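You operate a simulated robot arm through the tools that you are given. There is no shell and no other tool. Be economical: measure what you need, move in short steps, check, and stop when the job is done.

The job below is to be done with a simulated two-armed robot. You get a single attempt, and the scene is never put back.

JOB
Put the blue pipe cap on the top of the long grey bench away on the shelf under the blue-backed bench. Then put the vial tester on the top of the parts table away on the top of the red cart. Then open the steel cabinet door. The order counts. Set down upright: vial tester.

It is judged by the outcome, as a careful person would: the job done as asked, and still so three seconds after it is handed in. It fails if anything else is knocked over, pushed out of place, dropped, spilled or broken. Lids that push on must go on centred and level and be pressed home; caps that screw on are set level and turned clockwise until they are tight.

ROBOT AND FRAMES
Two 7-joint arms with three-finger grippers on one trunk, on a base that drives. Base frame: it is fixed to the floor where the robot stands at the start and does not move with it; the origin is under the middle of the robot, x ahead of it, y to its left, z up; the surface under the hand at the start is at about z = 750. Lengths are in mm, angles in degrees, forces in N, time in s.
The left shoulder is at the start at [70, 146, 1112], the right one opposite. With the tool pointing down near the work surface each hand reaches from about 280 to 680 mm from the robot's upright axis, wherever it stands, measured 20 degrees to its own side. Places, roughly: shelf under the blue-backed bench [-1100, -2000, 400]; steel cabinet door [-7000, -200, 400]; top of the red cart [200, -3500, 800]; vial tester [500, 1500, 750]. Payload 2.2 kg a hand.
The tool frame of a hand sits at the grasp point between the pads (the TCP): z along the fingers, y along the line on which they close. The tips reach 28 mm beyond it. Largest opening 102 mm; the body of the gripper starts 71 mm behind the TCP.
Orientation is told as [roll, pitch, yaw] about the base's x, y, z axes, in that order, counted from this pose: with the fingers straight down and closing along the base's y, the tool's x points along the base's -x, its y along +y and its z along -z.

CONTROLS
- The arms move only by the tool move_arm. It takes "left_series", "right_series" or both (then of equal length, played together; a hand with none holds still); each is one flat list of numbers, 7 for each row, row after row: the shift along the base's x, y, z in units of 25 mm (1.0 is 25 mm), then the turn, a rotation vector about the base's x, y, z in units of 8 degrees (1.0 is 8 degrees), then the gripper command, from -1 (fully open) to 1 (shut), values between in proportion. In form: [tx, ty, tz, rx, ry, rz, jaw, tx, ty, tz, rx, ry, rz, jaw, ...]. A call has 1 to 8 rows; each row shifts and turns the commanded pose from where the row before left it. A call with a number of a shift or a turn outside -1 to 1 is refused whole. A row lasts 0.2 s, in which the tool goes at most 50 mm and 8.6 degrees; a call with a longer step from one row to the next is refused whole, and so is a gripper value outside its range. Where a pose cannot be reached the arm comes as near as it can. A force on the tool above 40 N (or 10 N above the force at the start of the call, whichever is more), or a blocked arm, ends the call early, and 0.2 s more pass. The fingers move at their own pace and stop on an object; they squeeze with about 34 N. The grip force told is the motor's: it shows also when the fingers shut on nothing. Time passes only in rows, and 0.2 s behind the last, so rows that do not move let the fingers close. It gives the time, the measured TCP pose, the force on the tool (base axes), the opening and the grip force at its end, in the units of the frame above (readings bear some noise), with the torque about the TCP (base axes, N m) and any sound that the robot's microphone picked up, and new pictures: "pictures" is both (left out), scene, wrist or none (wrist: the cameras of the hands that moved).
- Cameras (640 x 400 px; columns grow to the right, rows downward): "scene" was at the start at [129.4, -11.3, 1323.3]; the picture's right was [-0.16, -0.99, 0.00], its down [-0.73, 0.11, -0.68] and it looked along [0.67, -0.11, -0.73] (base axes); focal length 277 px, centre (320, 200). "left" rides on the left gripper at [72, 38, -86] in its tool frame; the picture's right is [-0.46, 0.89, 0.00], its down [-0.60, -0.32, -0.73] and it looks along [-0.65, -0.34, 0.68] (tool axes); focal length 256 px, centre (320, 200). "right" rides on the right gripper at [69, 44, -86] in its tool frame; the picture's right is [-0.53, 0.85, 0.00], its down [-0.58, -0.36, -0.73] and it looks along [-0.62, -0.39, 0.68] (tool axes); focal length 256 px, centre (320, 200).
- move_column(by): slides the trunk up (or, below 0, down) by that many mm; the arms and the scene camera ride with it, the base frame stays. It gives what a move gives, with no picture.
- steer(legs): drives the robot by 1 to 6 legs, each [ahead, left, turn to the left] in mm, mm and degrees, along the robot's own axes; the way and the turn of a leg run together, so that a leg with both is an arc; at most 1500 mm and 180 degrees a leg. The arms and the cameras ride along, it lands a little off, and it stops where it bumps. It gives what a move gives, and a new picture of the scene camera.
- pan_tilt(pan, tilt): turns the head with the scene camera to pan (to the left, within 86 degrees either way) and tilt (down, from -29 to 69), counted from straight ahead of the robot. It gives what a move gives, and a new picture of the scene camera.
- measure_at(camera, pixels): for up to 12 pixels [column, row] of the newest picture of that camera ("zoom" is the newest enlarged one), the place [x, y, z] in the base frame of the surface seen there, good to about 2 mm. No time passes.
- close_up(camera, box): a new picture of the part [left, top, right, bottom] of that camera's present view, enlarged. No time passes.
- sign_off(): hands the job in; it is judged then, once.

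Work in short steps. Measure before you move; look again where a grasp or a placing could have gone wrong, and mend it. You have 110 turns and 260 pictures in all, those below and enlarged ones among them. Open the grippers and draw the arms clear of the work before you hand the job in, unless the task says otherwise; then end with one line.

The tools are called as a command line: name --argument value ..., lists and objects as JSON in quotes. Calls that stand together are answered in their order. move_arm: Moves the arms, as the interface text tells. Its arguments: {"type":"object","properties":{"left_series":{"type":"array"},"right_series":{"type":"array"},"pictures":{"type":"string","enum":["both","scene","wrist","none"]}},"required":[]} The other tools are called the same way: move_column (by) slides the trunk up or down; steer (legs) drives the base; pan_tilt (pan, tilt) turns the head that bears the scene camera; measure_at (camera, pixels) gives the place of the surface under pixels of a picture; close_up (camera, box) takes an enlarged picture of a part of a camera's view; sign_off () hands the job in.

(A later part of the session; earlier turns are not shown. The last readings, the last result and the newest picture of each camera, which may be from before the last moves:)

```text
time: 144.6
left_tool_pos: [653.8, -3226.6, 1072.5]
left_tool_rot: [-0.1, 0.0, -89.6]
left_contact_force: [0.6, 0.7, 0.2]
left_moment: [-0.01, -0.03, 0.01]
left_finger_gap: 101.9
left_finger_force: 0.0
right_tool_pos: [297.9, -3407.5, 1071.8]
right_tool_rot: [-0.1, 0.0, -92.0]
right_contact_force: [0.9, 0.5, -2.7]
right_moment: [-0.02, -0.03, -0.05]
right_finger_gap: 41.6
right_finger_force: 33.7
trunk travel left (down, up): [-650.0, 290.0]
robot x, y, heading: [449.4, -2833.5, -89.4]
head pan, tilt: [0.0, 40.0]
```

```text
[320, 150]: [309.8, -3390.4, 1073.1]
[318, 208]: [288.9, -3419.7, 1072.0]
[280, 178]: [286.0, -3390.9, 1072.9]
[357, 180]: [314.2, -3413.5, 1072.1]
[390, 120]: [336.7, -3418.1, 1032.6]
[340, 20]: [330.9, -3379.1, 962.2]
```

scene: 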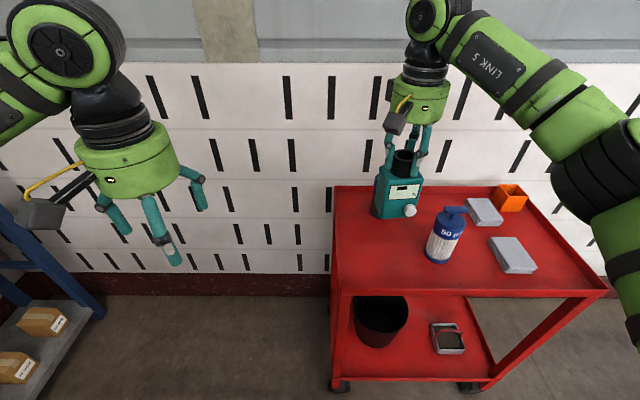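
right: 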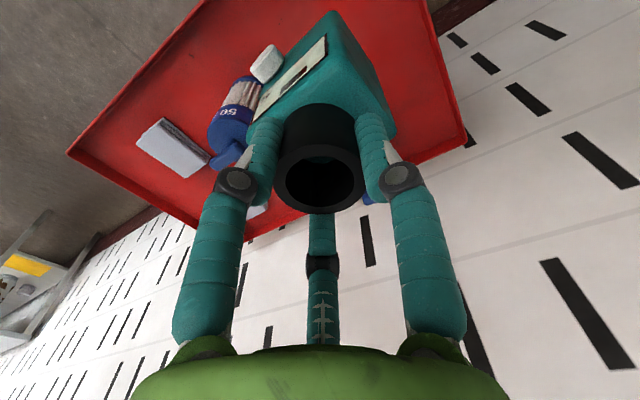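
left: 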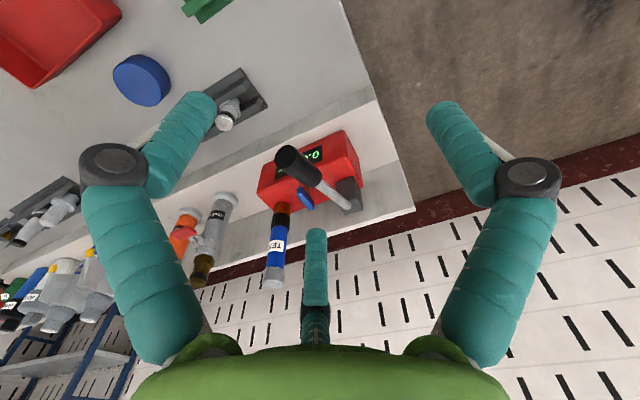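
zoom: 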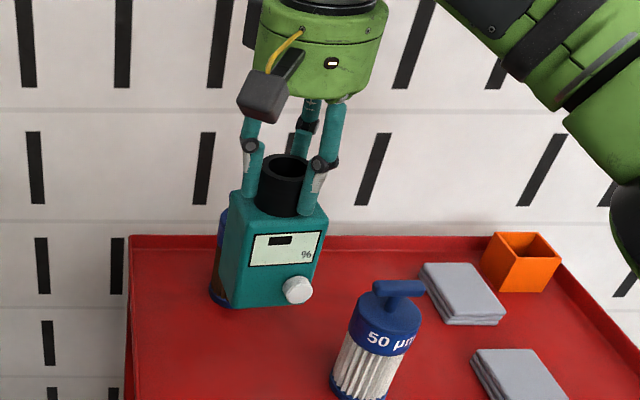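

No slip (tube top still at TCP height, body level). Lower 160 mm.

move_arm --right_series '[0, 0, -0.8, 0, 0, 0, 1, 0, 0, -0.8, 0, 0, 0, 1, 0, 0, -0.8, 0, 0, 0, 1, 0, 0, -0.8, 0, 0, 0, 1, 0, 0, -0.8, 0, 0, 0, 1, 0, 0, -0.8, 0, 0, 0, 1, 0, 0, -0.8, 0, 0, 0, 1, 0, 0, -0.8, 0, 0, 0, 1]' --pictures "scene"

close_up --camera "scene" --box '[310, 120, 530, 300]'

```text
time: 146.4
left_tool_pos: [654.6, -3225.4, 1072.6]
left_tool_rot: [0.0, 0.0, -89.6]
left_contact_force: [-0.3, -0.6, -0.1]
left_moment: [0.03, 0.03, 0.0]
left_finger_gap: 101.9
left_finger_force: 0.0
right_tool_pos: [296.5, -3405.8, 910.0]
right_tool_rot: [0.0, -0.1, -92.3]
right_contact_force: [-0.2, -0.5, -3.2]
right_moment: [-0.01, -0.01, 0.0]
right_finger_gap: 40.5
right_finger_force: 33.5
trunk travel left (down, up): [-650.0, 290.0]
robot x, y, heading: [447.7, -2831.8, -89.6]
head pan, tilt: [0.0, 40.0]
```

scene: 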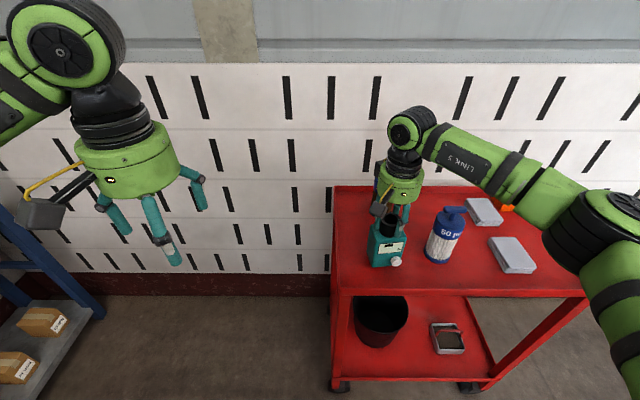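

```text
2.22 times, centred on (420, 210) of scene
```

zoom: 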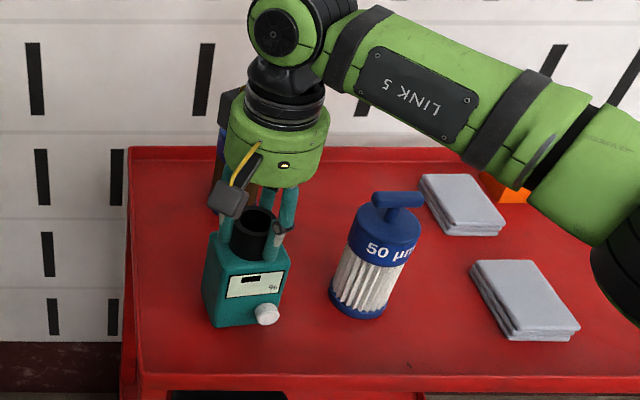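

Gap still creeping, so I set it down promptly: lower 13 mm in small steps.

move_arm --right_series '[0, 0, -0.3, 0, 0, 0, 1, 0, 0, -0.14, 0, 0, 0, 1, 0, 0, -0.1, 0, 0, 0, 1]' --pictures "wrist"

measure_at --camera "right" --pixels '[[320, 150], [318, 208], [280, 178], [357, 180], [390, 120]]'

close_up --camera "scene" --box '[350, 180, 430, 280]'

```text
time: 147.2
left_tool_pos: [654.7, -3225.1, 1071.9]
left_tool_rot: [0.0, 0.0, -89.6]
left_contact_force: [0.0, -0.4, 0.1]
left_moment: [0.0, 0.01, 0.02]
left_finger_gap: 101.9
left_finger_force: 0.0
right_tool_pos: [295.7, -3403.9, 900.1]
right_tool_rot: [-0.1, 0.0, -92.1]
right_contact_force: [0.2, 0.5, -3.7]
right_moment: [-0.03, 0.01, -0.05]
right_finger_gap: 40.4
right_finger_force: 34.1
trunk travel left (down, up): [-650.0, 290.0]
robot x, y, heading: [448.9, -2832.8, -89.6]
head pan, tilt: [0.0, 40.0]
```

right: 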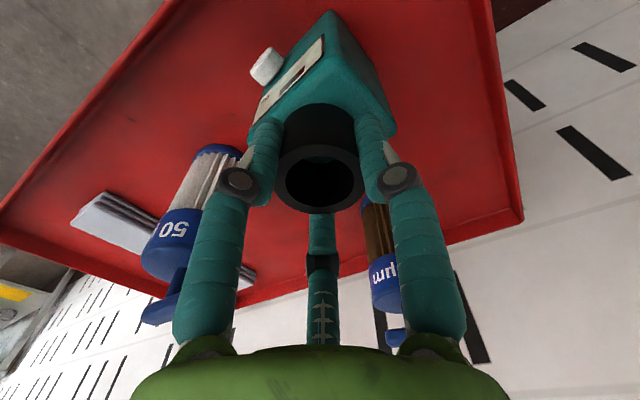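

```text
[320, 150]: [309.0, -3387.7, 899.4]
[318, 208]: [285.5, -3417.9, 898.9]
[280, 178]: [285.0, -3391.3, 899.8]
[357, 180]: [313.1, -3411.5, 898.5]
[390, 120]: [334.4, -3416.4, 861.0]
```

```text
4.00 times, centred on (390, 230) of scene
```

zoom: 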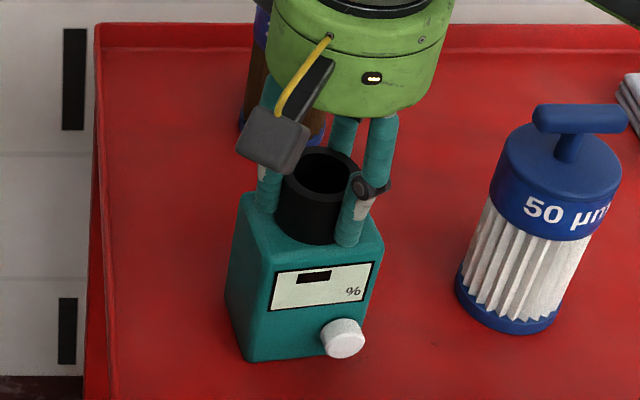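

Tube top 899, bottom ≈765: about 1–2 mm above. Lower until contact.

move_arm --right_series '[0, 0, -0.06, 0, 0, 0, 1, 0, 0, -0.04, 0, 0, 0, 1, 0, 0, 0, 0, 0, 0, 1]' --pictures "none"

```text
time: 148.0
left_tool_pos: [654.6, -3223.5, 1074.0]
left_tool_rot: [0.1, -0.1, -89.6]
left_contact_force: [-0.5, -0.2, -0.2]
left_moment: [-0.02, 0.01, 0.0]
left_finger_gap: 102.0
left_finger_force: 0.0
right_tool_pos: [297.1, -3405.2, 899.6]
right_tool_rot: [0.0, -0.2, -92.2]
right_contact_force: [-2.1, -1.1, 6.5]
right_moment: [0.19, -0.05, 0.03]
right_finger_gap: 40.4
right_finger_force: 33.6
trunk travel left (down, up): [-650.0, 290.0]
robot x, y, heading: [448.4, -2833.7, -89.7]
head pan, tilt: [0.0, 40.0]
```

Contact (force now upward +6.5 N). Open the fingers gradually, then rise.

move_arm --right_series '[0, 0, 0.02, 0, 0, 0, 0.1, 0, 0, 0, 0, 0, 0, -0.3, 0, 0, 0, 0, 0, 0, -1, 0, 0, 0, 0, 0, 0, -1, 0, 0, 0.6, 0, 0, 0, -1, 0, 0, 0.9, 0, 0, 0, -1, 0, 0, 0.9, 0, 0, 0, -1, 0, 0, 0.9, 0, 0, 0, -1]'

close_up --camera "scene" --box '[310, 120, 530, 300]'

```text
time: 149.8
left_tool_pos: [654.1, -3224.8, 1072.3]
left_tool_rot: [-0.1, -0.1, -89.6]
left_contact_force: [0.4, 0.7, 0.1]
left_moment: [-0.01, 0.04, 0.0]
left_finger_gap: 101.9
left_finger_force: 0.0
right_tool_pos: [295.9, -3405.4, 983.8]
right_tool_rot: [-0.1, 0.0, -92.1]
right_contact_force: [-0.4, 0.0, -0.4]
right_moment: [-0.02, 0.01, -0.02]
right_finger_gap: 102.0
right_finger_force: 0.1
trunk travel left (down, up): [-650.0, 290.0]
robot x, y, heading: [445.7, -2831.9, -89.5]
head pan, tilt: [0.0, 40.0]
```

scene: 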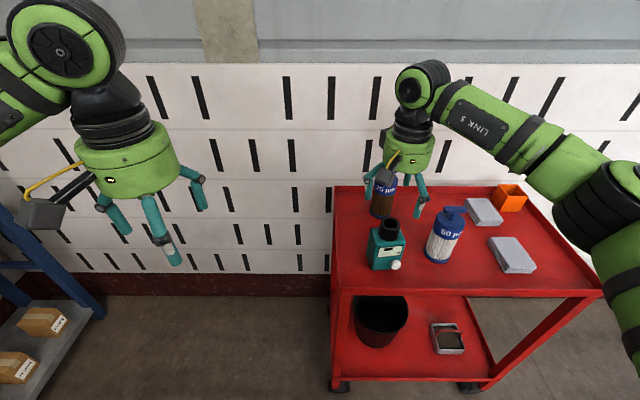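
right: 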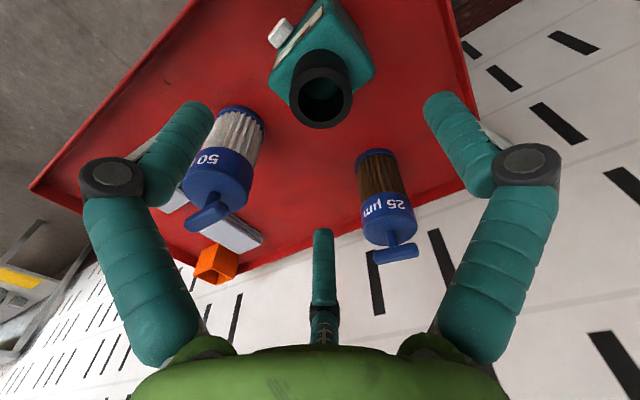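

```text
2.22 times, centred on (420, 210) of scene
```

zoom: 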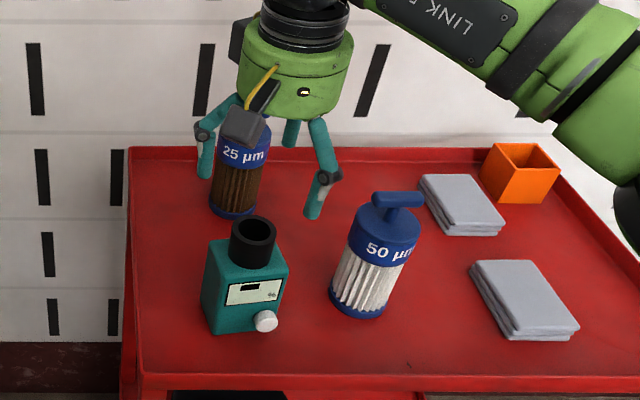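

Tester stands upright. Raise the hand and withdraw, then face -x to look for the cabinet.

move_arm --right_series '[0, 0, 0.9, 0, 0, 0, -1, 0, 0.5, 0.9, 0, 0, 0, -1, 0, 0.9, 0.6, 0, 0, 0, -1, 0, 1, 0, 0, 0, 0, -1, 0, 1, 0, 0, 0, 0, -1, 0, 1, 0, 0, 0, 0, -1, 0, 1, 0, 0, 0, 0, -1, 0, 1, 0, 0, 0, 0, -1]' --pictures "none"

steer --legs '[[-100, -300, 0], [0, 0, -90]]'

pan_tilt --pan 0 --tilt 12

```text
time: 151.6
left_tool_pos: [654.4, -3223.4, 1073.0]
left_tool_rot: [0.0, -0.1, -89.5]
left_contact_force: [0.0, 0.7, 0.7]
left_moment: [-0.02, -0.01, 0.02]
left_finger_gap: 102.2
left_finger_force: 0.1
right_tool_pos: [295.4, -3245.8, 1042.2]
right_tool_rot: [-0.1, -0.1, -92.1]
right_contact_force: [0.0, 0.0, 0.5]
right_moment: [-0.02, -0.02, -0.01]
right_finger_gap: 102.1
right_finger_force: 0.2
trunk travel left (down, up): [-650.0, 290.0]
robot x, y, heading: [444.0, -2833.3, -89.8]
head pan, tilt: [0.0, 40.0]
```

```text
time: 157.6
left_tool_pos: [-246.9, -2938.5, 1072.4]
left_tool_rot: [-0.1, 0.0, -179.7]
left_contact_force: [-0.5, -1.0, -0.7]
left_moment: [0.0, 0.01, 0.01]
left_finger_gap: 101.8
left_finger_force: 0.0
right_tool_pos: [-270.2, -2580.3, 1042.5]
right_tool_rot: [-0.1, -0.1, 177.8]
right_contact_force: [-0.8, -0.2, -0.2]
right_moment: [0.0, 0.03, -0.01]
right_finger_gap: 101.9
right_finger_force: 0.0
trunk travel left (down, up): [-650.0, 290.0]
robot x, y, heading: [146.1, -2730.1, -179.5]
head pan, tilt: [0.0, 40.0]
```

scene: 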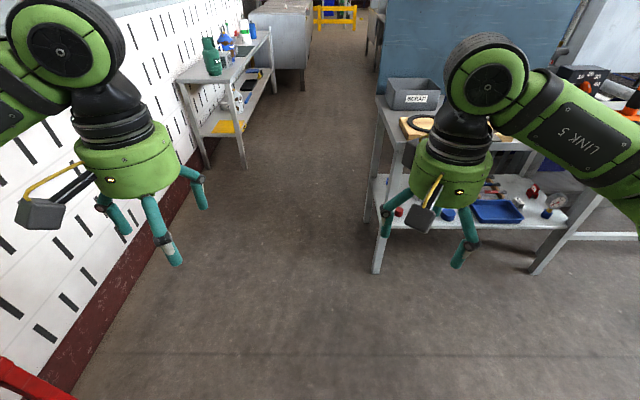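

```text
time: 158.5
left_tool_pos: [-245.7, -2939.4, 1073.0]
left_tool_rot: [0.0, 0.0, -179.7]
left_contact_force: [0.7, -0.4, 0.2]
left_moment: [-0.01, -0.02, 0.02]
left_finger_gap: 101.9
left_finger_force: 0.1
right_tool_pos: [-270.4, -2580.1, 1042.1]
right_tool_rot: [-0.1, 0.0, 177.7]
right_contact_force: [0.2, -0.8, 0.5]
right_moment: [0.01, -0.02, -0.02]
right_finger_gap: 102.1
right_finger_force: 0.0
trunk travel left (down, up): [-650.0, 290.0]
robot x, y, heading: [147.2, -2734.4, -179.7]
head pan, tilt: [0.0, 12.0]
```

scene: 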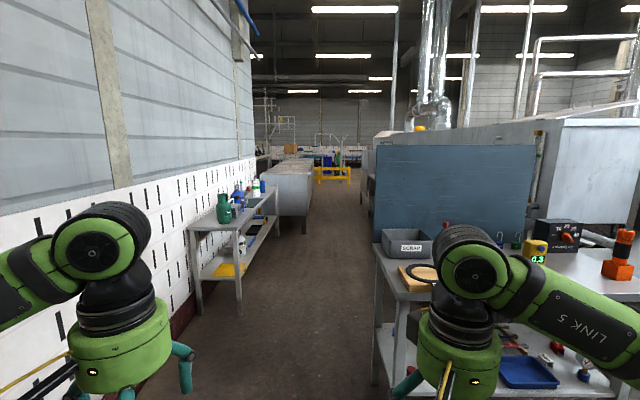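

A corridor leads along -x. Measure its borders.

measure_at --camera "scene" --pixels '[[238, 315], [278, 238], [304, 232], [374, 205], [377, 385], [330, 182], [340, 165], [360, 205], [318, 210], [395, 250], [220, 205], [345, 240]]'

close_up --camera "scene" --box '[240, 100, 420, 240]'

```text
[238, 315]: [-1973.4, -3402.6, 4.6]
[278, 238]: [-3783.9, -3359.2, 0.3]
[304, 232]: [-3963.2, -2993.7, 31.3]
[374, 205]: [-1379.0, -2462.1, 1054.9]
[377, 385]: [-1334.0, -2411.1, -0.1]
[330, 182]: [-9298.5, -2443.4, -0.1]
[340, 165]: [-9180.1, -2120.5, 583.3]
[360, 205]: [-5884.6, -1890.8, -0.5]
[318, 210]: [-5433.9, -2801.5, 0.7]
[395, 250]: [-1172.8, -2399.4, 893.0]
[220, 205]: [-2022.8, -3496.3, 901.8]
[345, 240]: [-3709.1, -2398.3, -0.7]
```

```text
2.86 times, centred on (330, 170) of scene
```

zoom: 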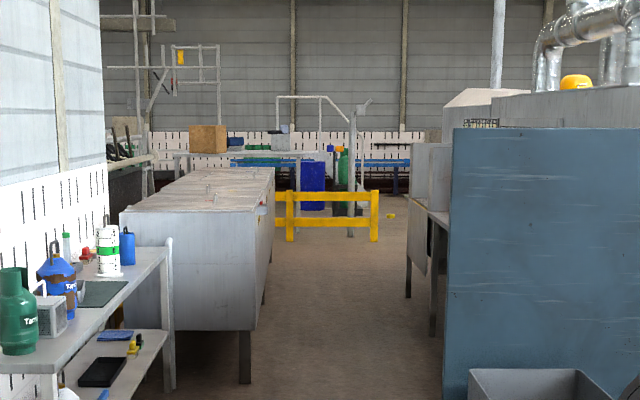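

Raise the trunk 150 mm for clearance, and drive along y≈-2980 past the blue board.

move_column --by 150

steer --legs '[[500, 0, 0], [0, 245, -0.3], [1450, 0, 0], [1000, 0, 0]]'

```text
time: 160.2
left_tool_pos: [-246.9, -2939.5, 1222.1]
left_tool_rot: [0.0, -0.1, -179.7]
left_contact_force: [0.0, 0.2, 0.3]
left_moment: [-0.02, 0.01, 0.01]
left_finger_gap: 102.2
left_finger_force: 0.1
right_tool_pos: [-270.2, -2581.5, 1191.9]
right_tool_rot: [-0.1, -0.1, 177.8]
right_contact_force: [0.3, 0.2, -0.1]
right_moment: [0.02, 0.02, -0.03]
right_finger_gap: 102.0
right_finger_force: 0.1
trunk travel left (down, up): [-800.0, 140.0]
robot x, y, heading: [144.4, -2734.3, -179.6]
head pan, tilt: [0.0, 12.0]
```

```text
time: 176.3
left_tool_pos: [-3239.9, -3135.0, 1222.9]
left_tool_rot: [0.0, 0.0, 177.9]
left_contact_force: [0.7, 0.3, 0.5]
left_moment: [0.02, 0.0, 0.02]
left_finger_gap: 102.0
left_finger_force: 0.1
right_tool_pos: [-3247.0, -2774.9, 1192.3]
right_tool_rot: [0.0, -0.1, 175.3]
right_contact_force: [0.0, -0.2, -0.5]
right_moment: [-0.02, 0.0, 0.0]
right_finger_gap: 102.2
right_finger_force: 0.0
trunk travel left (down, up): [-800.0, 140.0]
robot x, y, heading: [-2836.2, -2943.9, 177.7]
head pan, tilt: [0.0, 12.0]
```

scene: 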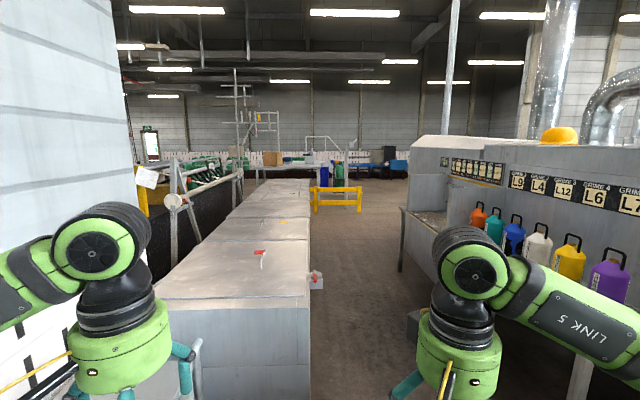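

measure_at --camera "scene" --pixels '[[305, 300], [310, 230], [255, 295], [402, 265], [402, 210], [322, 277], [440, 180], [480, 225], [415, 310], [350, 260], [375, 155], [320, 160]]'

pan_tilt --pan -35 --tilt 20

```text
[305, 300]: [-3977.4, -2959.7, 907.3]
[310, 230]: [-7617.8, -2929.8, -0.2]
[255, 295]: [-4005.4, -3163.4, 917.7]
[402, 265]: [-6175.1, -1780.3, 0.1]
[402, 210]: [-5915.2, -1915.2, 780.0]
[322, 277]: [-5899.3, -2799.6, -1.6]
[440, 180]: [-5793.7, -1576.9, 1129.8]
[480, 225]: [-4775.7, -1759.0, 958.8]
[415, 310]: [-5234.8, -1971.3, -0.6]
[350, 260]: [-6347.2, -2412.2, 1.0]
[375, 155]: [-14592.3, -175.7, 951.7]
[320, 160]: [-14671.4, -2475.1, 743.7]
```

```text
time: 177.3
left_tool_pos: [-3241.0, -3134.4, 1222.1]
left_tool_rot: [-0.1, -0.1, 177.8]
left_contact_force: [0.4, -0.2, -1.5]
left_moment: [-0.01, 0.03, -0.05]
left_finger_gap: 102.2
left_finger_force: 0.0
right_tool_pos: [-3247.5, -2775.4, 1191.8]
right_tool_rot: [-0.1, 0.0, 175.3]
right_contact_force: [-0.1, -0.3, -0.1]
right_moment: [0.01, 0.02, -0.02]
right_finger_gap: 101.8
right_finger_force: 0.1
trunk travel left (down, up): [-800.0, 140.0]
robot x, y, heading: [-2836.9, -2946.6, 177.6]
head pan, tilt: [-35.0, 20.0]
```

scene: 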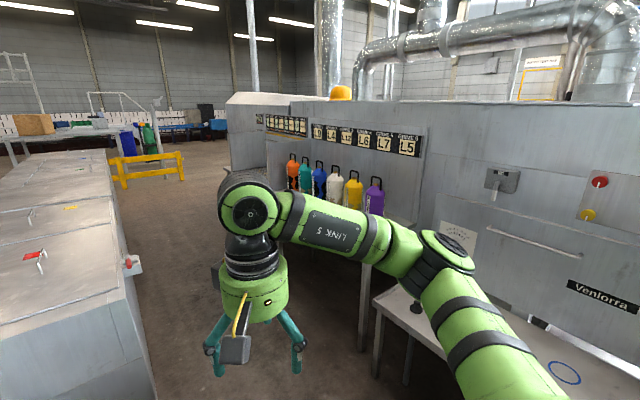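

Corridor between tank (y≈-2960) and bench (y≈-1950). Strafe right to its middle and drive ahead 3000.

steer --legs '[[0, -480, 2.2], [1500, 0, 0], [1500, 0, 0]]'

pan_tilt --pan -50 --tilt 15

```text
time: 194.6
left_tool_pos: [-6285.5, -2695.9, 1222.4]
left_tool_rot: [0.0, 0.0, -178.2]
left_contact_force: [-0.5, 0.1, -0.9]
left_moment: [-0.02, -0.02, -0.02]
left_finger_gap: 101.7
left_finger_force: 0.1
right_tool_pos: [-6319.9, -2338.8, 1191.5]
right_tool_rot: [-0.2, -0.1, 179.5]
right_contact_force: [0.5, -0.3, -0.1]
right_moment: [0.02, -0.01, -0.01]
right_finger_gap: 102.0
right_finger_force: 0.1
trunk travel left (down, up): [-800.0, 140.0]
robot x, y, heading: [-5898.2, -2479.5, -178.2]
head pan, tilt: [-35.0, 20.0]
```

scene: 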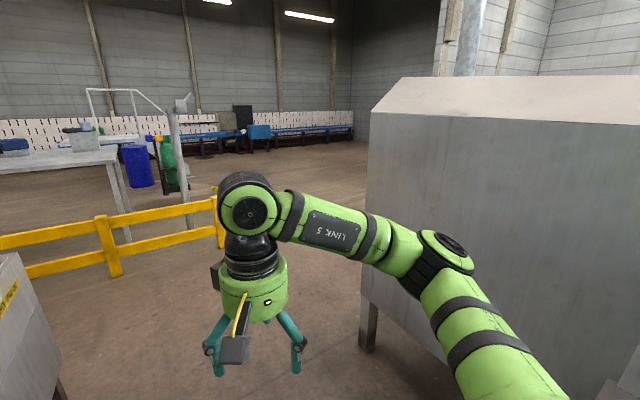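

```text
time: 195.3
left_tool_pos: [-6286.2, -2696.5, 1222.0]
left_tool_rot: [0.1, -0.1, -178.1]
left_contact_force: [-0.5, 0.0, -0.6]
left_moment: [0.01, 0.0, -0.02]
left_finger_gap: 101.6
left_finger_force: 0.0
right_tool_pos: [-6318.8, -2337.0, 1190.9]
right_tool_rot: [-0.2, 0.1, 179.4]
right_contact_force: [-0.6, -0.2, 1.3]
right_moment: [0.0, 0.03, 0.02]
right_finger_gap: 102.1
right_finger_force: 0.1
trunk travel left (down, up): [-800.0, 140.0]
robot x, y, heading: [-5901.8, -2476.1, -178.1]
head pan, tilt: [-50.0, 15.0]
```

scene: 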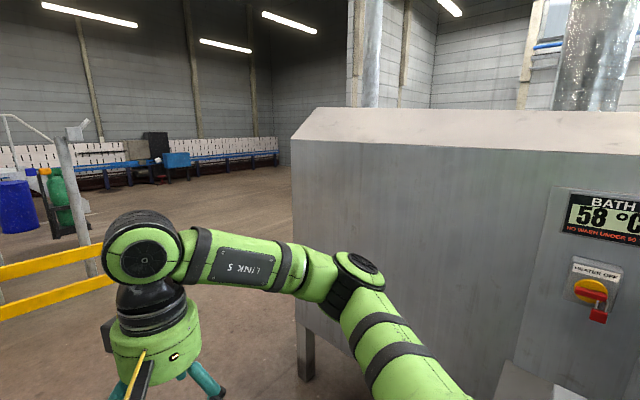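

measure_at --camera "scene" --pixels '[[300, 330], [310, 370], [294, 200], [400, 200], [110, 230], [80, 300], [500, 250]]'

```text
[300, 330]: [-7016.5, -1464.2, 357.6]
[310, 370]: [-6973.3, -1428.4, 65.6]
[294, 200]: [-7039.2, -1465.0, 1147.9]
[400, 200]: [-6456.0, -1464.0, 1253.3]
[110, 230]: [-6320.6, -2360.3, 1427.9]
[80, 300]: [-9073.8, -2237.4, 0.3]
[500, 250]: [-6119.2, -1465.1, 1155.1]
```

Go past the machine corner (x≈-7040) and turn right.

steer --legs '[[1500, 0, -1.9], [400, 0, 0], [0, 0, -90]]'

pan_tilt --pan -20 --tilt 20

```text
time: 208.7
left_tool_pos: [-7977.7, -2111.7, 1224.0]
left_tool_rot: [0.0, -0.1, 88.4]
left_contact_force: [0.0, 0.0, -0.2]
left_moment: [0.0, -0.01, -0.01]
left_finger_gap: 102.1
left_finger_force: 0.0
right_tool_pos: [-7618.3, -2101.1, 1191.5]
right_tool_rot: [0.0, -0.1, 86.0]
right_contact_force: [-0.1, -0.2, 0.3]
right_moment: [-0.01, -0.02, -0.05]
right_finger_gap: 101.9
right_finger_force: 0.0
trunk travel left (down, up): [-800.0, 140.0]
robot x, y, heading: [-7781.0, -2510.4, 88.9]
head pan, tilt: [-50.0, 15.0]
```

scene: 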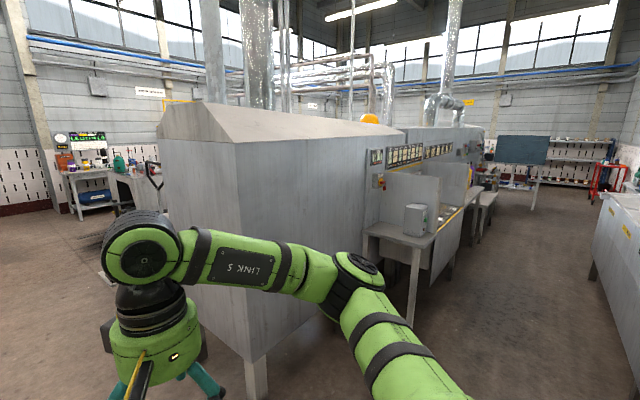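

```text
time: 209.6
left_tool_pos: [-7975.8, -2112.3, 1223.9]
left_tool_rot: [-0.1, -0.1, 88.5]
left_contact_force: [0.4, 0.0, 0.4]
left_moment: [-0.03, 0.02, 0.01]
left_finger_gap: 101.9
left_finger_force: 0.0
right_tool_pos: [-7616.9, -2101.4, 1191.5]
right_tool_rot: [-0.1, 0.0, 85.9]
right_contact_force: [-0.3, -1.1, 0.2]
right_moment: [0.0, -0.04, 0.0]
right_finger_gap: 101.7
right_finger_force: 0.0
trunk travel left (down, up): [-800.0, 140.0]
robot x, y, heading: [-7780.3, -2509.1, 88.6]
head pan, tilt: [-20.0, 20.0]
```

scene: 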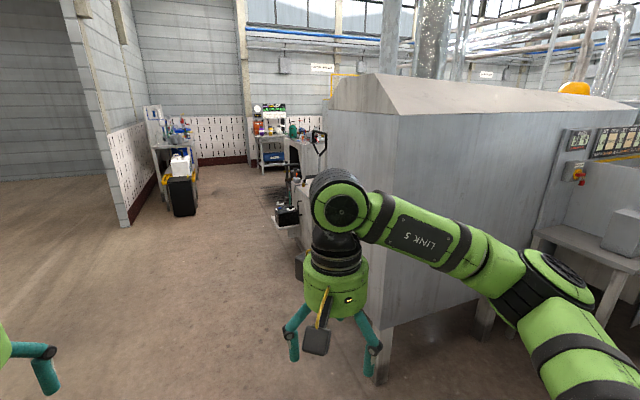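

No cabinet yet; continue ahead along x≈-7780 by 1300 and look right.

steer --legs '[[1300, 100, 1.2]]'

pan_tilt --pan -45 --tilt 25

```text
time: 216.2
left_tool_pos: [-8074.4, -816.1, 1224.1]
left_tool_rot: [0.0, -0.1, 90.2]
left_contact_force: [0.2, 0.5, 0.3]
left_moment: [0.0, -0.01, 0.02]
left_finger_gap: 102.4
left_finger_force: 0.0
right_tool_pos: [-7718.0, -794.1, 1191.7]
right_tool_rot: [-0.2, -0.1, 87.8]
right_contact_force: [-0.4, 0.4, 0.2]
right_moment: [-0.02, 0.01, -0.02]
right_finger_gap: 102.1
right_finger_force: 0.1
trunk travel left (down, up): [-800.0, 140.0]
robot x, y, heading: [-7868.7, -1208.5, 90.2]
head pan, tilt: [-20.0, 20.0]
```

scene: 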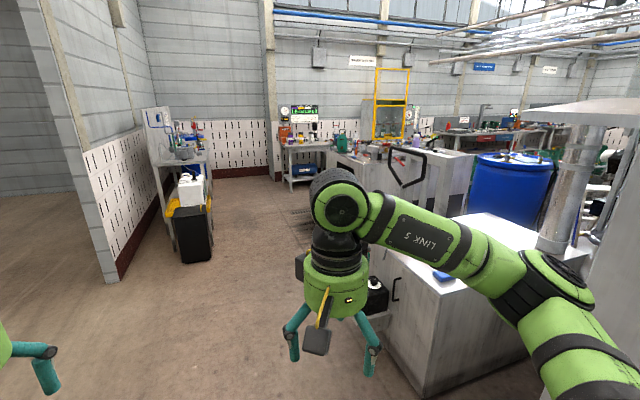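

```text
time: 217.1
left_tool_pos: [-8075.7, -816.8, 1222.3]
left_tool_rot: [0.1, -0.1, 90.3]
left_contact_force: [0.2, 0.0, -0.2]
left_moment: [0.01, 0.0, 0.0]
left_finger_gap: 101.7
left_finger_force: 0.1
right_tool_pos: [-7717.4, -794.2, 1191.7]
right_tool_rot: [-0.1, 0.0, 87.9]
right_contact_force: [-0.2, -0.3, 0.2]
right_moment: [-0.05, -0.02, 0.0]
right_finger_gap: 102.2
right_finger_force: 0.0
trunk travel left (down, up): [-800.0, 140.0]
robot x, y, heading: [-7870.0, -1208.2, 90.1]
head pan, tilt: [-45.0, 25.0]
```

scene: 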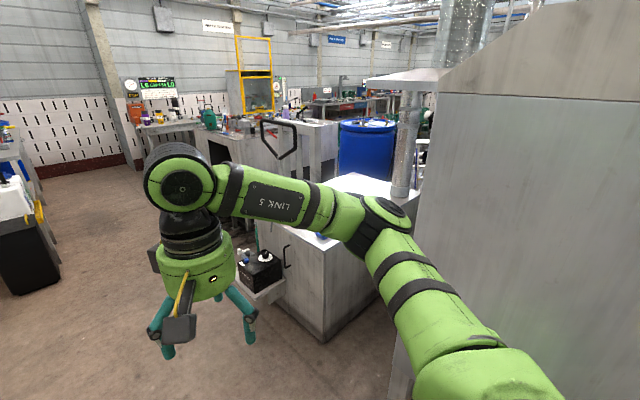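

A steel cabinet with a handle shows near (300,260). Zoom and measure.

close_up --camera "scene" --box '[220, 100, 420, 350]'

measure_at --camera "scene" --pixels '[[285, 257], [350, 182], [322, 340], [400, 300], [290, 300], [262, 268], [275, 300], [280, 235], [350, 260], [258, 215]]'

```text
1.60 times, centred on (320, 225) of scene
```

zoom: 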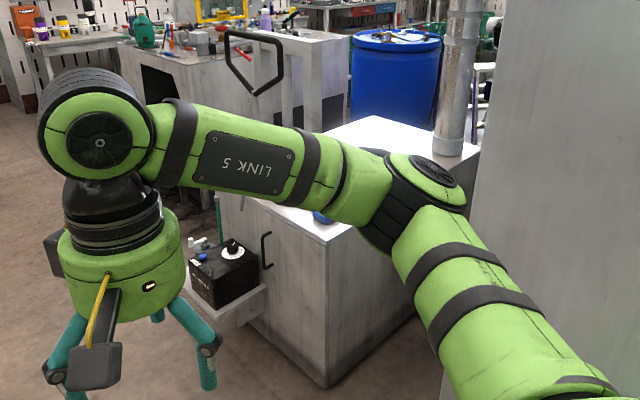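

```text
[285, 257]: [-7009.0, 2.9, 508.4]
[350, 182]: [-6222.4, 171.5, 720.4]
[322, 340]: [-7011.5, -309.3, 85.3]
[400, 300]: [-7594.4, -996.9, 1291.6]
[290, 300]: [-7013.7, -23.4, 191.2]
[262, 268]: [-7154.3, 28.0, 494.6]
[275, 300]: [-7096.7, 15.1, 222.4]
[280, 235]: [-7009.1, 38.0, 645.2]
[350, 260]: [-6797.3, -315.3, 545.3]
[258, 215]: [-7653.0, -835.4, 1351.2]
```

Cabinet front face is at x≈-7010, handle near (-7010,3,508), hinge probably at y≈-310. Drive to face it.

steer --legs '[[1050, 0, 0], [0, 0, -90]]'

pan_tilt --pan 0 --tilt 45

```text
time: 226.4
left_tool_pos: [-7490.4, 79.2, 1223.2]
left_tool_rot: [-0.1, -0.1, 1.8]
left_contact_force: [0.0, 1.0, -0.4]
left_moment: [-0.01, 0.03, 0.0]
left_finger_gap: 101.9
left_finger_force: 0.1
right_tool_pos: [-7460.0, -277.2, 1191.4]
right_tool_rot: [0.0, 0.0, -0.7]
right_contact_force: [0.4, -0.1, 0.3]
right_moment: [0.0, -0.02, -0.03]
right_finger_gap: 101.9
right_finger_force: 0.1
trunk travel left (down, up): [-800.0, 140.0]
robot x, y, heading: [-7879.7, -136.1, 1.6]
head pan, tilt: [-45.0, 25.0]
```

scene: 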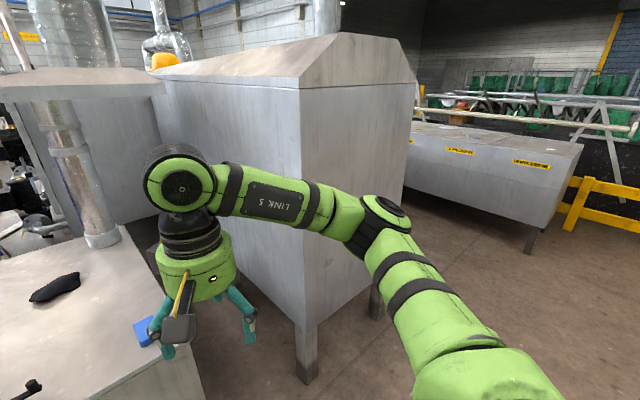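

```text
time: 227.5
left_tool_pos: [-7490.3, 79.0, 1222.9]
left_tool_rot: [0.1, -0.1, 1.6]
left_contact_force: [-0.4, 0.3, -0.4]
left_moment: [0.0, 0.03, -0.01]
left_finger_gap: 101.9
left_finger_force: 0.1
right_tool_pos: [-7460.2, -279.1, 1190.7]
right_tool_rot: [-0.1, 0.1, -0.8]
right_contact_force: [1.0, -0.6, -0.2]
right_moment: [0.02, 0.0, 0.0]
right_finger_gap: 101.7
right_finger_force: 0.0
trunk travel left (down, up): [-800.0, 140.0]
robot x, y, heading: [-7876.7, -138.1, 1.7]
head pan, tilt: [0.0, 45.0]
```

scene: 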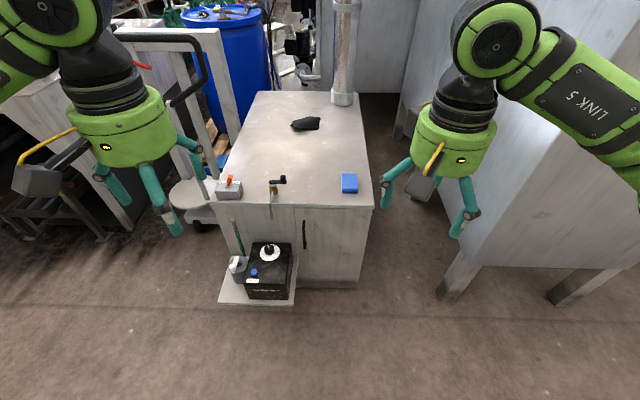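

The door is the right panel (px 295–360) with a vertical handle at (305,233), hinged at right. Zoom and measure.

close_up --camera "scene" --box '[210, 160, 400, 310]'

```text
2.67 times, centred on (305, 235) of scene
```

zoom: 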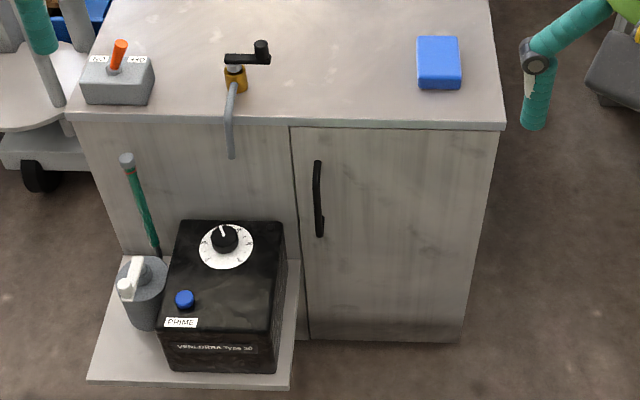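

measure_at --camera "zoom" --pixels '[[318, 163], [319, 200], [321, 235], [345, 200], [292, 128], [495, 130], [460, 338], [308, 335], [282, 240], [275, 370], [288, 122], [400, 240]]'

measure_at --camera "zoom" --pixels '[[230, 155], [262, 45], [438, 60], [340, 115], [290, 380], [230, 240], [316, 178], [322, 178], [328, 205]]'

```text
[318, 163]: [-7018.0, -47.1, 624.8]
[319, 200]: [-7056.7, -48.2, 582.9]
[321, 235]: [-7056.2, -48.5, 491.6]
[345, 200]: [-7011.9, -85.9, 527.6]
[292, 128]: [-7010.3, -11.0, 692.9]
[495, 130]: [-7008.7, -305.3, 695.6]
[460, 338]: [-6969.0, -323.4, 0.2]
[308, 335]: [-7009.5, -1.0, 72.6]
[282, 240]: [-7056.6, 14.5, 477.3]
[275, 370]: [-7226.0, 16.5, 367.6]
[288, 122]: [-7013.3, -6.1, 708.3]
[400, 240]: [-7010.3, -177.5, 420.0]
```

```text
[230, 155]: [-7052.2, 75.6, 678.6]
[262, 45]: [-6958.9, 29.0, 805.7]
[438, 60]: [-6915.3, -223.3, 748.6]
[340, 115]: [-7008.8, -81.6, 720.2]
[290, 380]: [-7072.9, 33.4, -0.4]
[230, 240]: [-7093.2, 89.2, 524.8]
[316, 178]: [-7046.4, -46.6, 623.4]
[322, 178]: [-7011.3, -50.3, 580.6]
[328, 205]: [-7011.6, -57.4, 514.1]
```

Door spans y -10…-310, face x=-7010, handle bar at (-7051,-48), z 490–620. Check clearance to the machine at right, then set the right hand horizontal.

measure_at --camera "scene" --pixels '[[560, 230], [455, 285], [410, 100], [600, 285], [395, 60], [530, 260], [365, 100]]'

move_arm --right_series '[0.6, 0, 0.3, 0, -1, 0, -1, 0.6, 0, 0.3, 0, -1, 0, -1, 0.6, 0, 0.3, 0, -1, 0, -1, 0.6, 0, 0.3, 0, -1, 0, -1, 0.6, 0, 0.3, 0, -1, 0, -1, 0.6, 0, 0.3, 0, -1, 0, -1]'

```text
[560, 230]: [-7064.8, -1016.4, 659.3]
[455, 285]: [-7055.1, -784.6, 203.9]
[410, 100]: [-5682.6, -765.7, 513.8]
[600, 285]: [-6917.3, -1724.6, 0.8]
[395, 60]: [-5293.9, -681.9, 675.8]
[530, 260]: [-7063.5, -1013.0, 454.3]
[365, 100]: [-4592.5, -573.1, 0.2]
```

```text
time: 228.9
left_tool_pos: [-7490.1, 78.6, 1222.9]
left_tool_rot: [0.0, -0.1, 1.7]
left_contact_force: [-0.6, 0.7, -0.7]
left_moment: [-0.01, 0.01, -0.02]
left_finger_gap: 101.9
left_finger_force: 0.1
right_tool_pos: [-7367.4, -278.2, 1236.1]
right_tool_rot: [0.9, -48.2, -1.0]
right_contact_force: [0.1, 0.4, -0.8]
right_moment: [-0.01, -0.02, -0.01]
right_finger_gap: 102.0
right_finger_force: 0.0
trunk travel left (down, up): [-800.0, 140.0]
robot x, y, heading: [-7875.5, -134.9, 1.6]
head pan, tilt: [0.0, 45.0]
```

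scene: 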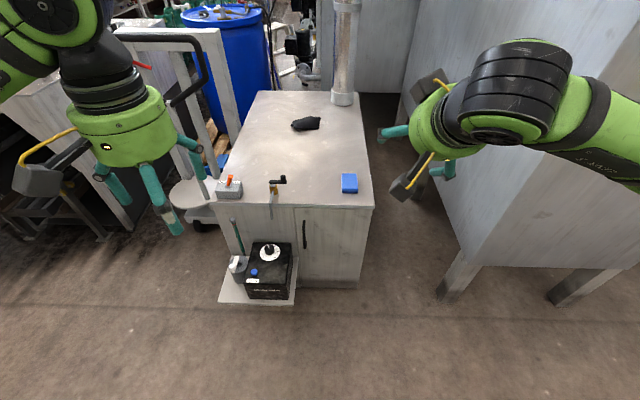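
right: 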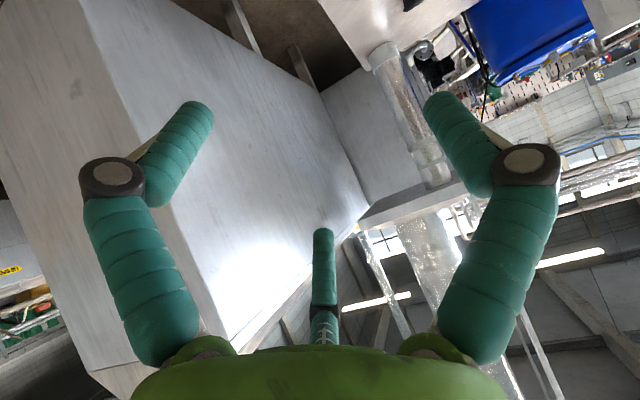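

Working well. Finish the pitch to horizontal.

move_arm --right_series '[0.4, 0, 0, 0, -0.87, 0, -1, 0.4, 0, 0, 0, -0.87, 0, -1, 0.4, 0, 0, 0, -0.87, 0, -1, 0.4, 0, 0, 0, -0.87, 0, -1, 0.4, 0, 0, 0, -0.87, 0, -1, 0.4, 0, 0, 0, -0.87, 0, -1]'

```text
time: 230.3
left_tool_pos: [-7490.9, 78.3, 1223.3]
left_tool_rot: [0.0, 0.0, 1.8]
left_contact_force: [-0.2, 0.6, -0.8]
left_moment: [0.01, 0.0, -0.01]
left_finger_gap: 102.0
left_finger_force: 0.0
right_tool_pos: [-7327.3, -271.3, 1237.9]
right_tool_rot: [3.5, -77.8, -2.9]
right_contact_force: [0.6, 0.1, 0.4]
right_moment: [0.01, 0.02, 0.03]
right_finger_gap: 102.1
right_finger_force: 0.0
right hand out of reach, approached as far as the arm can: row 5, 6
trunk travel left (down, up): [-800.0, 140.0]
robot x, y, heading: [-7879.2, -138.8, 1.9]
head pan, tilt: [0.0, 45.0]
```

scene: 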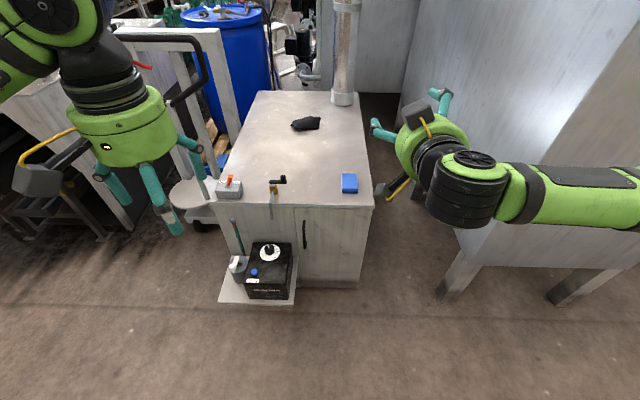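
right: 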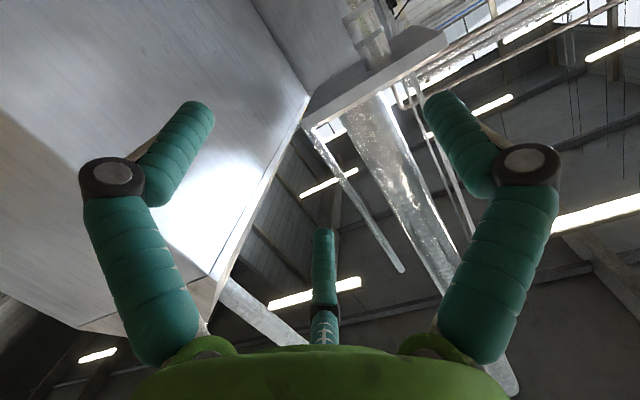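

The wrist limits at about -78° pitch, which is good enough for the vertical bar. Lower the trunk so the TCP is at handle height, pulling the left hand back and up.

move_arm --right_series '[0, 0, 0, 0, 0.25, 0, -1, 0, 0, 0, 0, 0, 0, -1, 0, 0, 0, 0, 0, 0, -1, 0, 0, 0, 0, 0, 0, -1, 0, 0, 0, 0, 0, 0, -1]' --left_series '[-0.7, 0, 0.8, 0, 0, 0, -1, -0.7, 0, 0.8, 0, 0, 0, -1, -0.7, 0, 0.8, 0, 0, 0, -1, -0.7, 0, 0.8, 0, 0, 0, -1, -0.7, 0, 0.8, 0, 0, 0, -1]' --pictures "none"

move_column --by -400

move_column --by -240

steer --legs '[[0, 130, -1.8]]'

```text
time: 231.5
left_tool_pos: [-7579.0, 77.6, 1323.3]
left_tool_rot: [0.0, -0.1, 1.7]
left_contact_force: [-0.6, -0.2, -0.5]
left_moment: [-0.04, -0.02, 0.01]
left_finger_gap: 102.1
left_finger_force: 0.1
right_tool_pos: [-7329.4, -270.9, 1239.2]
right_tool_rot: [2.9, -75.8, -2.3]
right_contact_force: [-1.1, 1.0, -0.4]
right_moment: [-0.02, 0.0, 0.02]
right_finger_gap: 101.8
right_finger_force: 0.1
trunk travel left (down, up): [-800.0, 140.0]
robot x, y, heading: [-7877.6, -136.5, 1.9]
head pan, tilt: [0.0, 45.0]
```

```text
time: 235.3
left_tool_pos: [-7576.7, 77.6, 920.7]
left_tool_rot: [0.0, -0.2, 1.8]
left_contact_force: [-0.5, 0.3, 0.7]
left_moment: [0.0, 0.0, -0.01]
left_finger_gap: 102.1
left_finger_force: 0.1
right_tool_pos: [-7326.4, -270.2, 839.2]
right_tool_rot: [2.9, -75.8, -2.2]
right_contact_force: [-0.8, 0.0, 0.1]
right_moment: [0.02, -0.01, -0.03]
right_finger_gap: 102.0
right_finger_force: 0.0
trunk travel left (down, up): [-400.0, 540.0]
robot x, y, heading: [-7878.9, -134.4, 1.7]
head pan, tilt: [0.0, 45.0]
```

```text
time: 237.8
left_tool_pos: [-7576.8, 77.8, 680.2]
left_tool_rot: [0.1, -0.1, 1.7]
left_contact_force: [-1.0, -0.4, -0.4]
left_moment: [0.02, 0.02, 0.0]
left_finger_gap: 102.1
left_finger_force: 0.1
right_tool_pos: [-7327.3, -270.5, 598.5]
right_tool_rot: [2.8, -75.8, -2.2]
right_contact_force: [0.1, 0.5, 0.0]
right_moment: [0.0, 0.01, 0.0]
right_finger_gap: 102.3
right_finger_force: 0.1
trunk travel left (down, up): [-160.0, 780.0]
robot x, y, heading: [-7879.0, -137.5, 1.8]
head pan, tilt: [0.0, 45.0]
```

```text
time: 239.1
left_tool_pos: [-7573.0, 202.1, 681.4]
left_tool_rot: [-0.1, 0.0, 0.1]
left_contact_force: [-0.8, 0.7, 0.7]
left_moment: [0.0, 0.01, 0.01]
left_finger_gap: 102.1
left_finger_force: 0.0
right_tool_pos: [-7334.5, -153.6, 598.3]
right_tool_rot: [2.8, -75.8, -3.9]
right_contact_force: [0.2, -0.2, -0.7]
right_moment: [0.02, -0.03, -0.03]
right_finger_gap: 102.1
right_finger_force: 0.0
trunk travel left (down, up): [-160.0, 780.0]
robot x, y, heading: [-7880.4, -0.9, 0.2]
head pan, tilt: [0.0, 45.0]
```

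scene: 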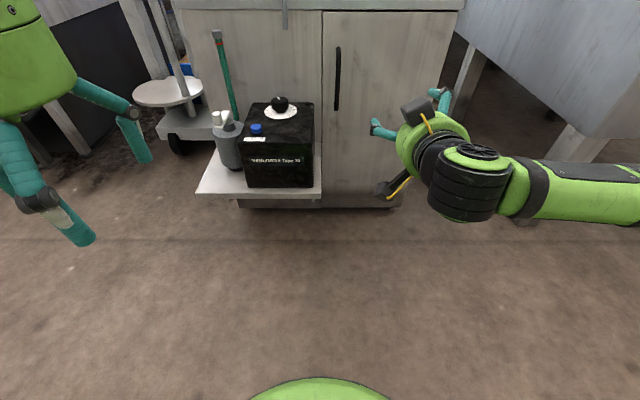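

Good frontal view; handle at (337,48–108). Measure it and the box.

close_up --camera "scene" --box '[220, 10, 420, 210]'

measure_at --camera "scene" --pixels '[[338, 50], [337, 65], [337, 80], [336, 95], [336, 106], [345, 80], [323, 90], [313, 115], [280, 103], [311, 184], [300, 130], [440, 60]]'

```text
2.00 times, centred on (320, 110) of scene
```

zoom: 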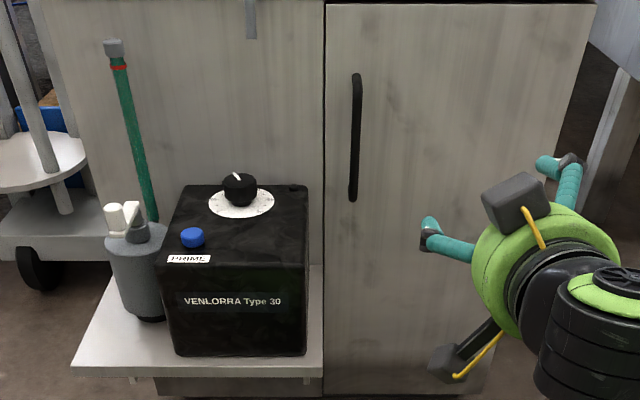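

```text
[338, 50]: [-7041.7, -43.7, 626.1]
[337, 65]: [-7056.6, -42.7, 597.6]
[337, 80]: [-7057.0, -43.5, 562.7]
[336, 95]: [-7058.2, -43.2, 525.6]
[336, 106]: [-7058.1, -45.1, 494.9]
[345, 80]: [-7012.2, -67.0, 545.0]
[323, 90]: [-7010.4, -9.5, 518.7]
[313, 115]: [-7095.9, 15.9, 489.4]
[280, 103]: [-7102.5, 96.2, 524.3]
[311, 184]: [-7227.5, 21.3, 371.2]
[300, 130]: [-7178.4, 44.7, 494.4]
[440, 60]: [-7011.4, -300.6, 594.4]
```

Bar centre ≈(-7052,-45), box top z 490. Slide the hand left into line with the handle.

move_arm --right_series '[0, 0.9, -0.1, 0, 0, 0, -1, 0, 0.9, -0.1, 0, 0, 0, -1, 0, 0.9, -0.1, 0, 0, 0, -1, 0, 0.85, -0.1, 0, 0, 0, -1, 0, 0.8, -0.1, 0, 0, 0, -1]'

```text
time: 240.3
left_tool_pos: [-7573.8, 201.9, 681.8]
left_tool_rot: [0.0, -0.1, 0.1]
left_contact_force: [-0.8, -0.5, -0.9]
left_moment: [-0.01, 0.01, 0.0]
left_finger_gap: 102.2
left_finger_force: 0.1
right_tool_pos: [-7334.1, -45.0, 586.6]
right_tool_rot: [2.7, -75.8, -3.8]
right_contact_force: [-1.4, -0.4, -0.3]
right_moment: [0.01, -0.01, -0.01]
right_finger_gap: 102.0
right_finger_force: 0.0
trunk travel left (down, up): [-160.0, 780.0]
robot x, y, heading: [-7879.3, -5.8, -0.1]
head pan, tilt: [0.0, 45.0]
```

scene: 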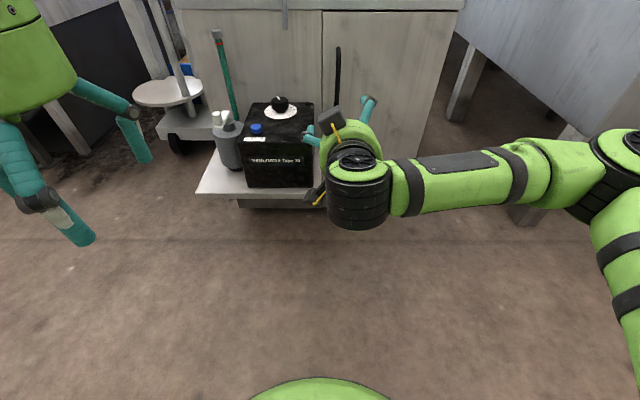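
right: 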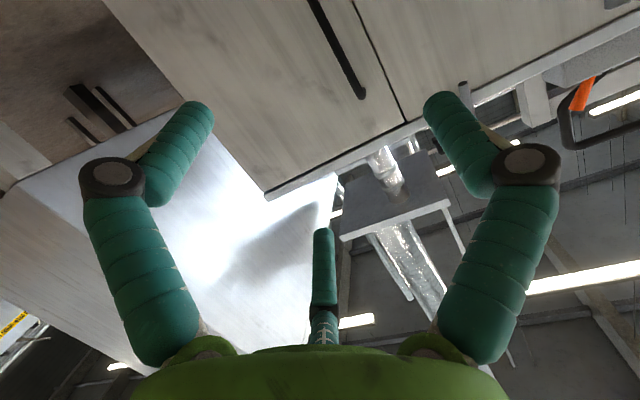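

Aligned. Drive forward 185 mm.

steer --legs '[[185, 0, 0]]'

close_up --camera "right" --box '[120, 0, 520, 250]'

```text
time: 241.8
left_tool_pos: [-7389.9, 203.6, 681.0]
left_tool_rot: [-0.1, -0.1, 0.2]
left_contact_force: [0.3, 0.5, 0.1]
left_moment: [0.0, 0.01, 0.0]
left_finger_gap: 102.0
left_finger_force: 0.1
right_tool_pos: [-7149.8, -42.3, 586.9]
right_tool_rot: [3.0, -75.8, -3.6]
right_contact_force: [0.4, 0.2, -0.4]
right_moment: [0.0, 0.01, -0.02]
right_finger_gap: 101.9
right_finger_force: 0.1
trunk travel left (down, up): [-160.0, 780.0]
robot x, y, heading: [-7698.6, -2.8, 0.3]
head pan, tilt: [0.0, 45.0]
```

scene: 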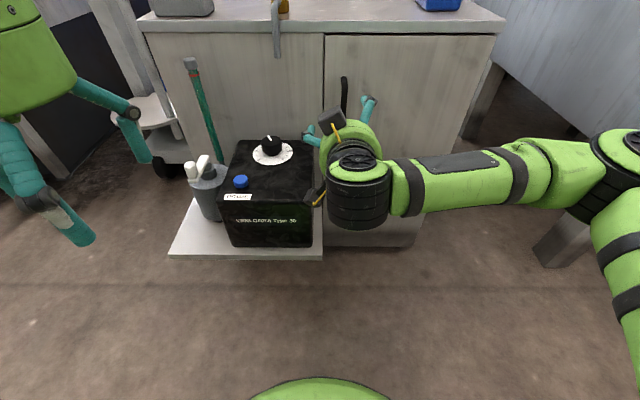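

```text
1.60 times, centred on (320, 125) of right
```

zoom: 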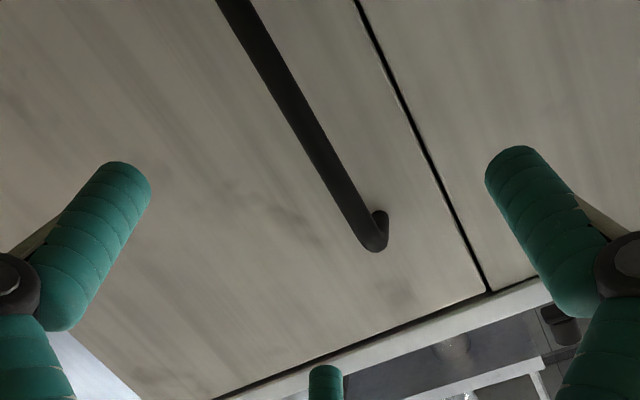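

measure_at --camera "zoom" --pixels '[[368, 235], [340, 190], [305, 125], [265, 50], [375, 218]]'

```text
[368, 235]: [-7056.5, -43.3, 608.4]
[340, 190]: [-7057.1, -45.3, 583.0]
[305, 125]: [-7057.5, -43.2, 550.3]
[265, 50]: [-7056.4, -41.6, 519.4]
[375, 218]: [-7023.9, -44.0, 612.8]
```

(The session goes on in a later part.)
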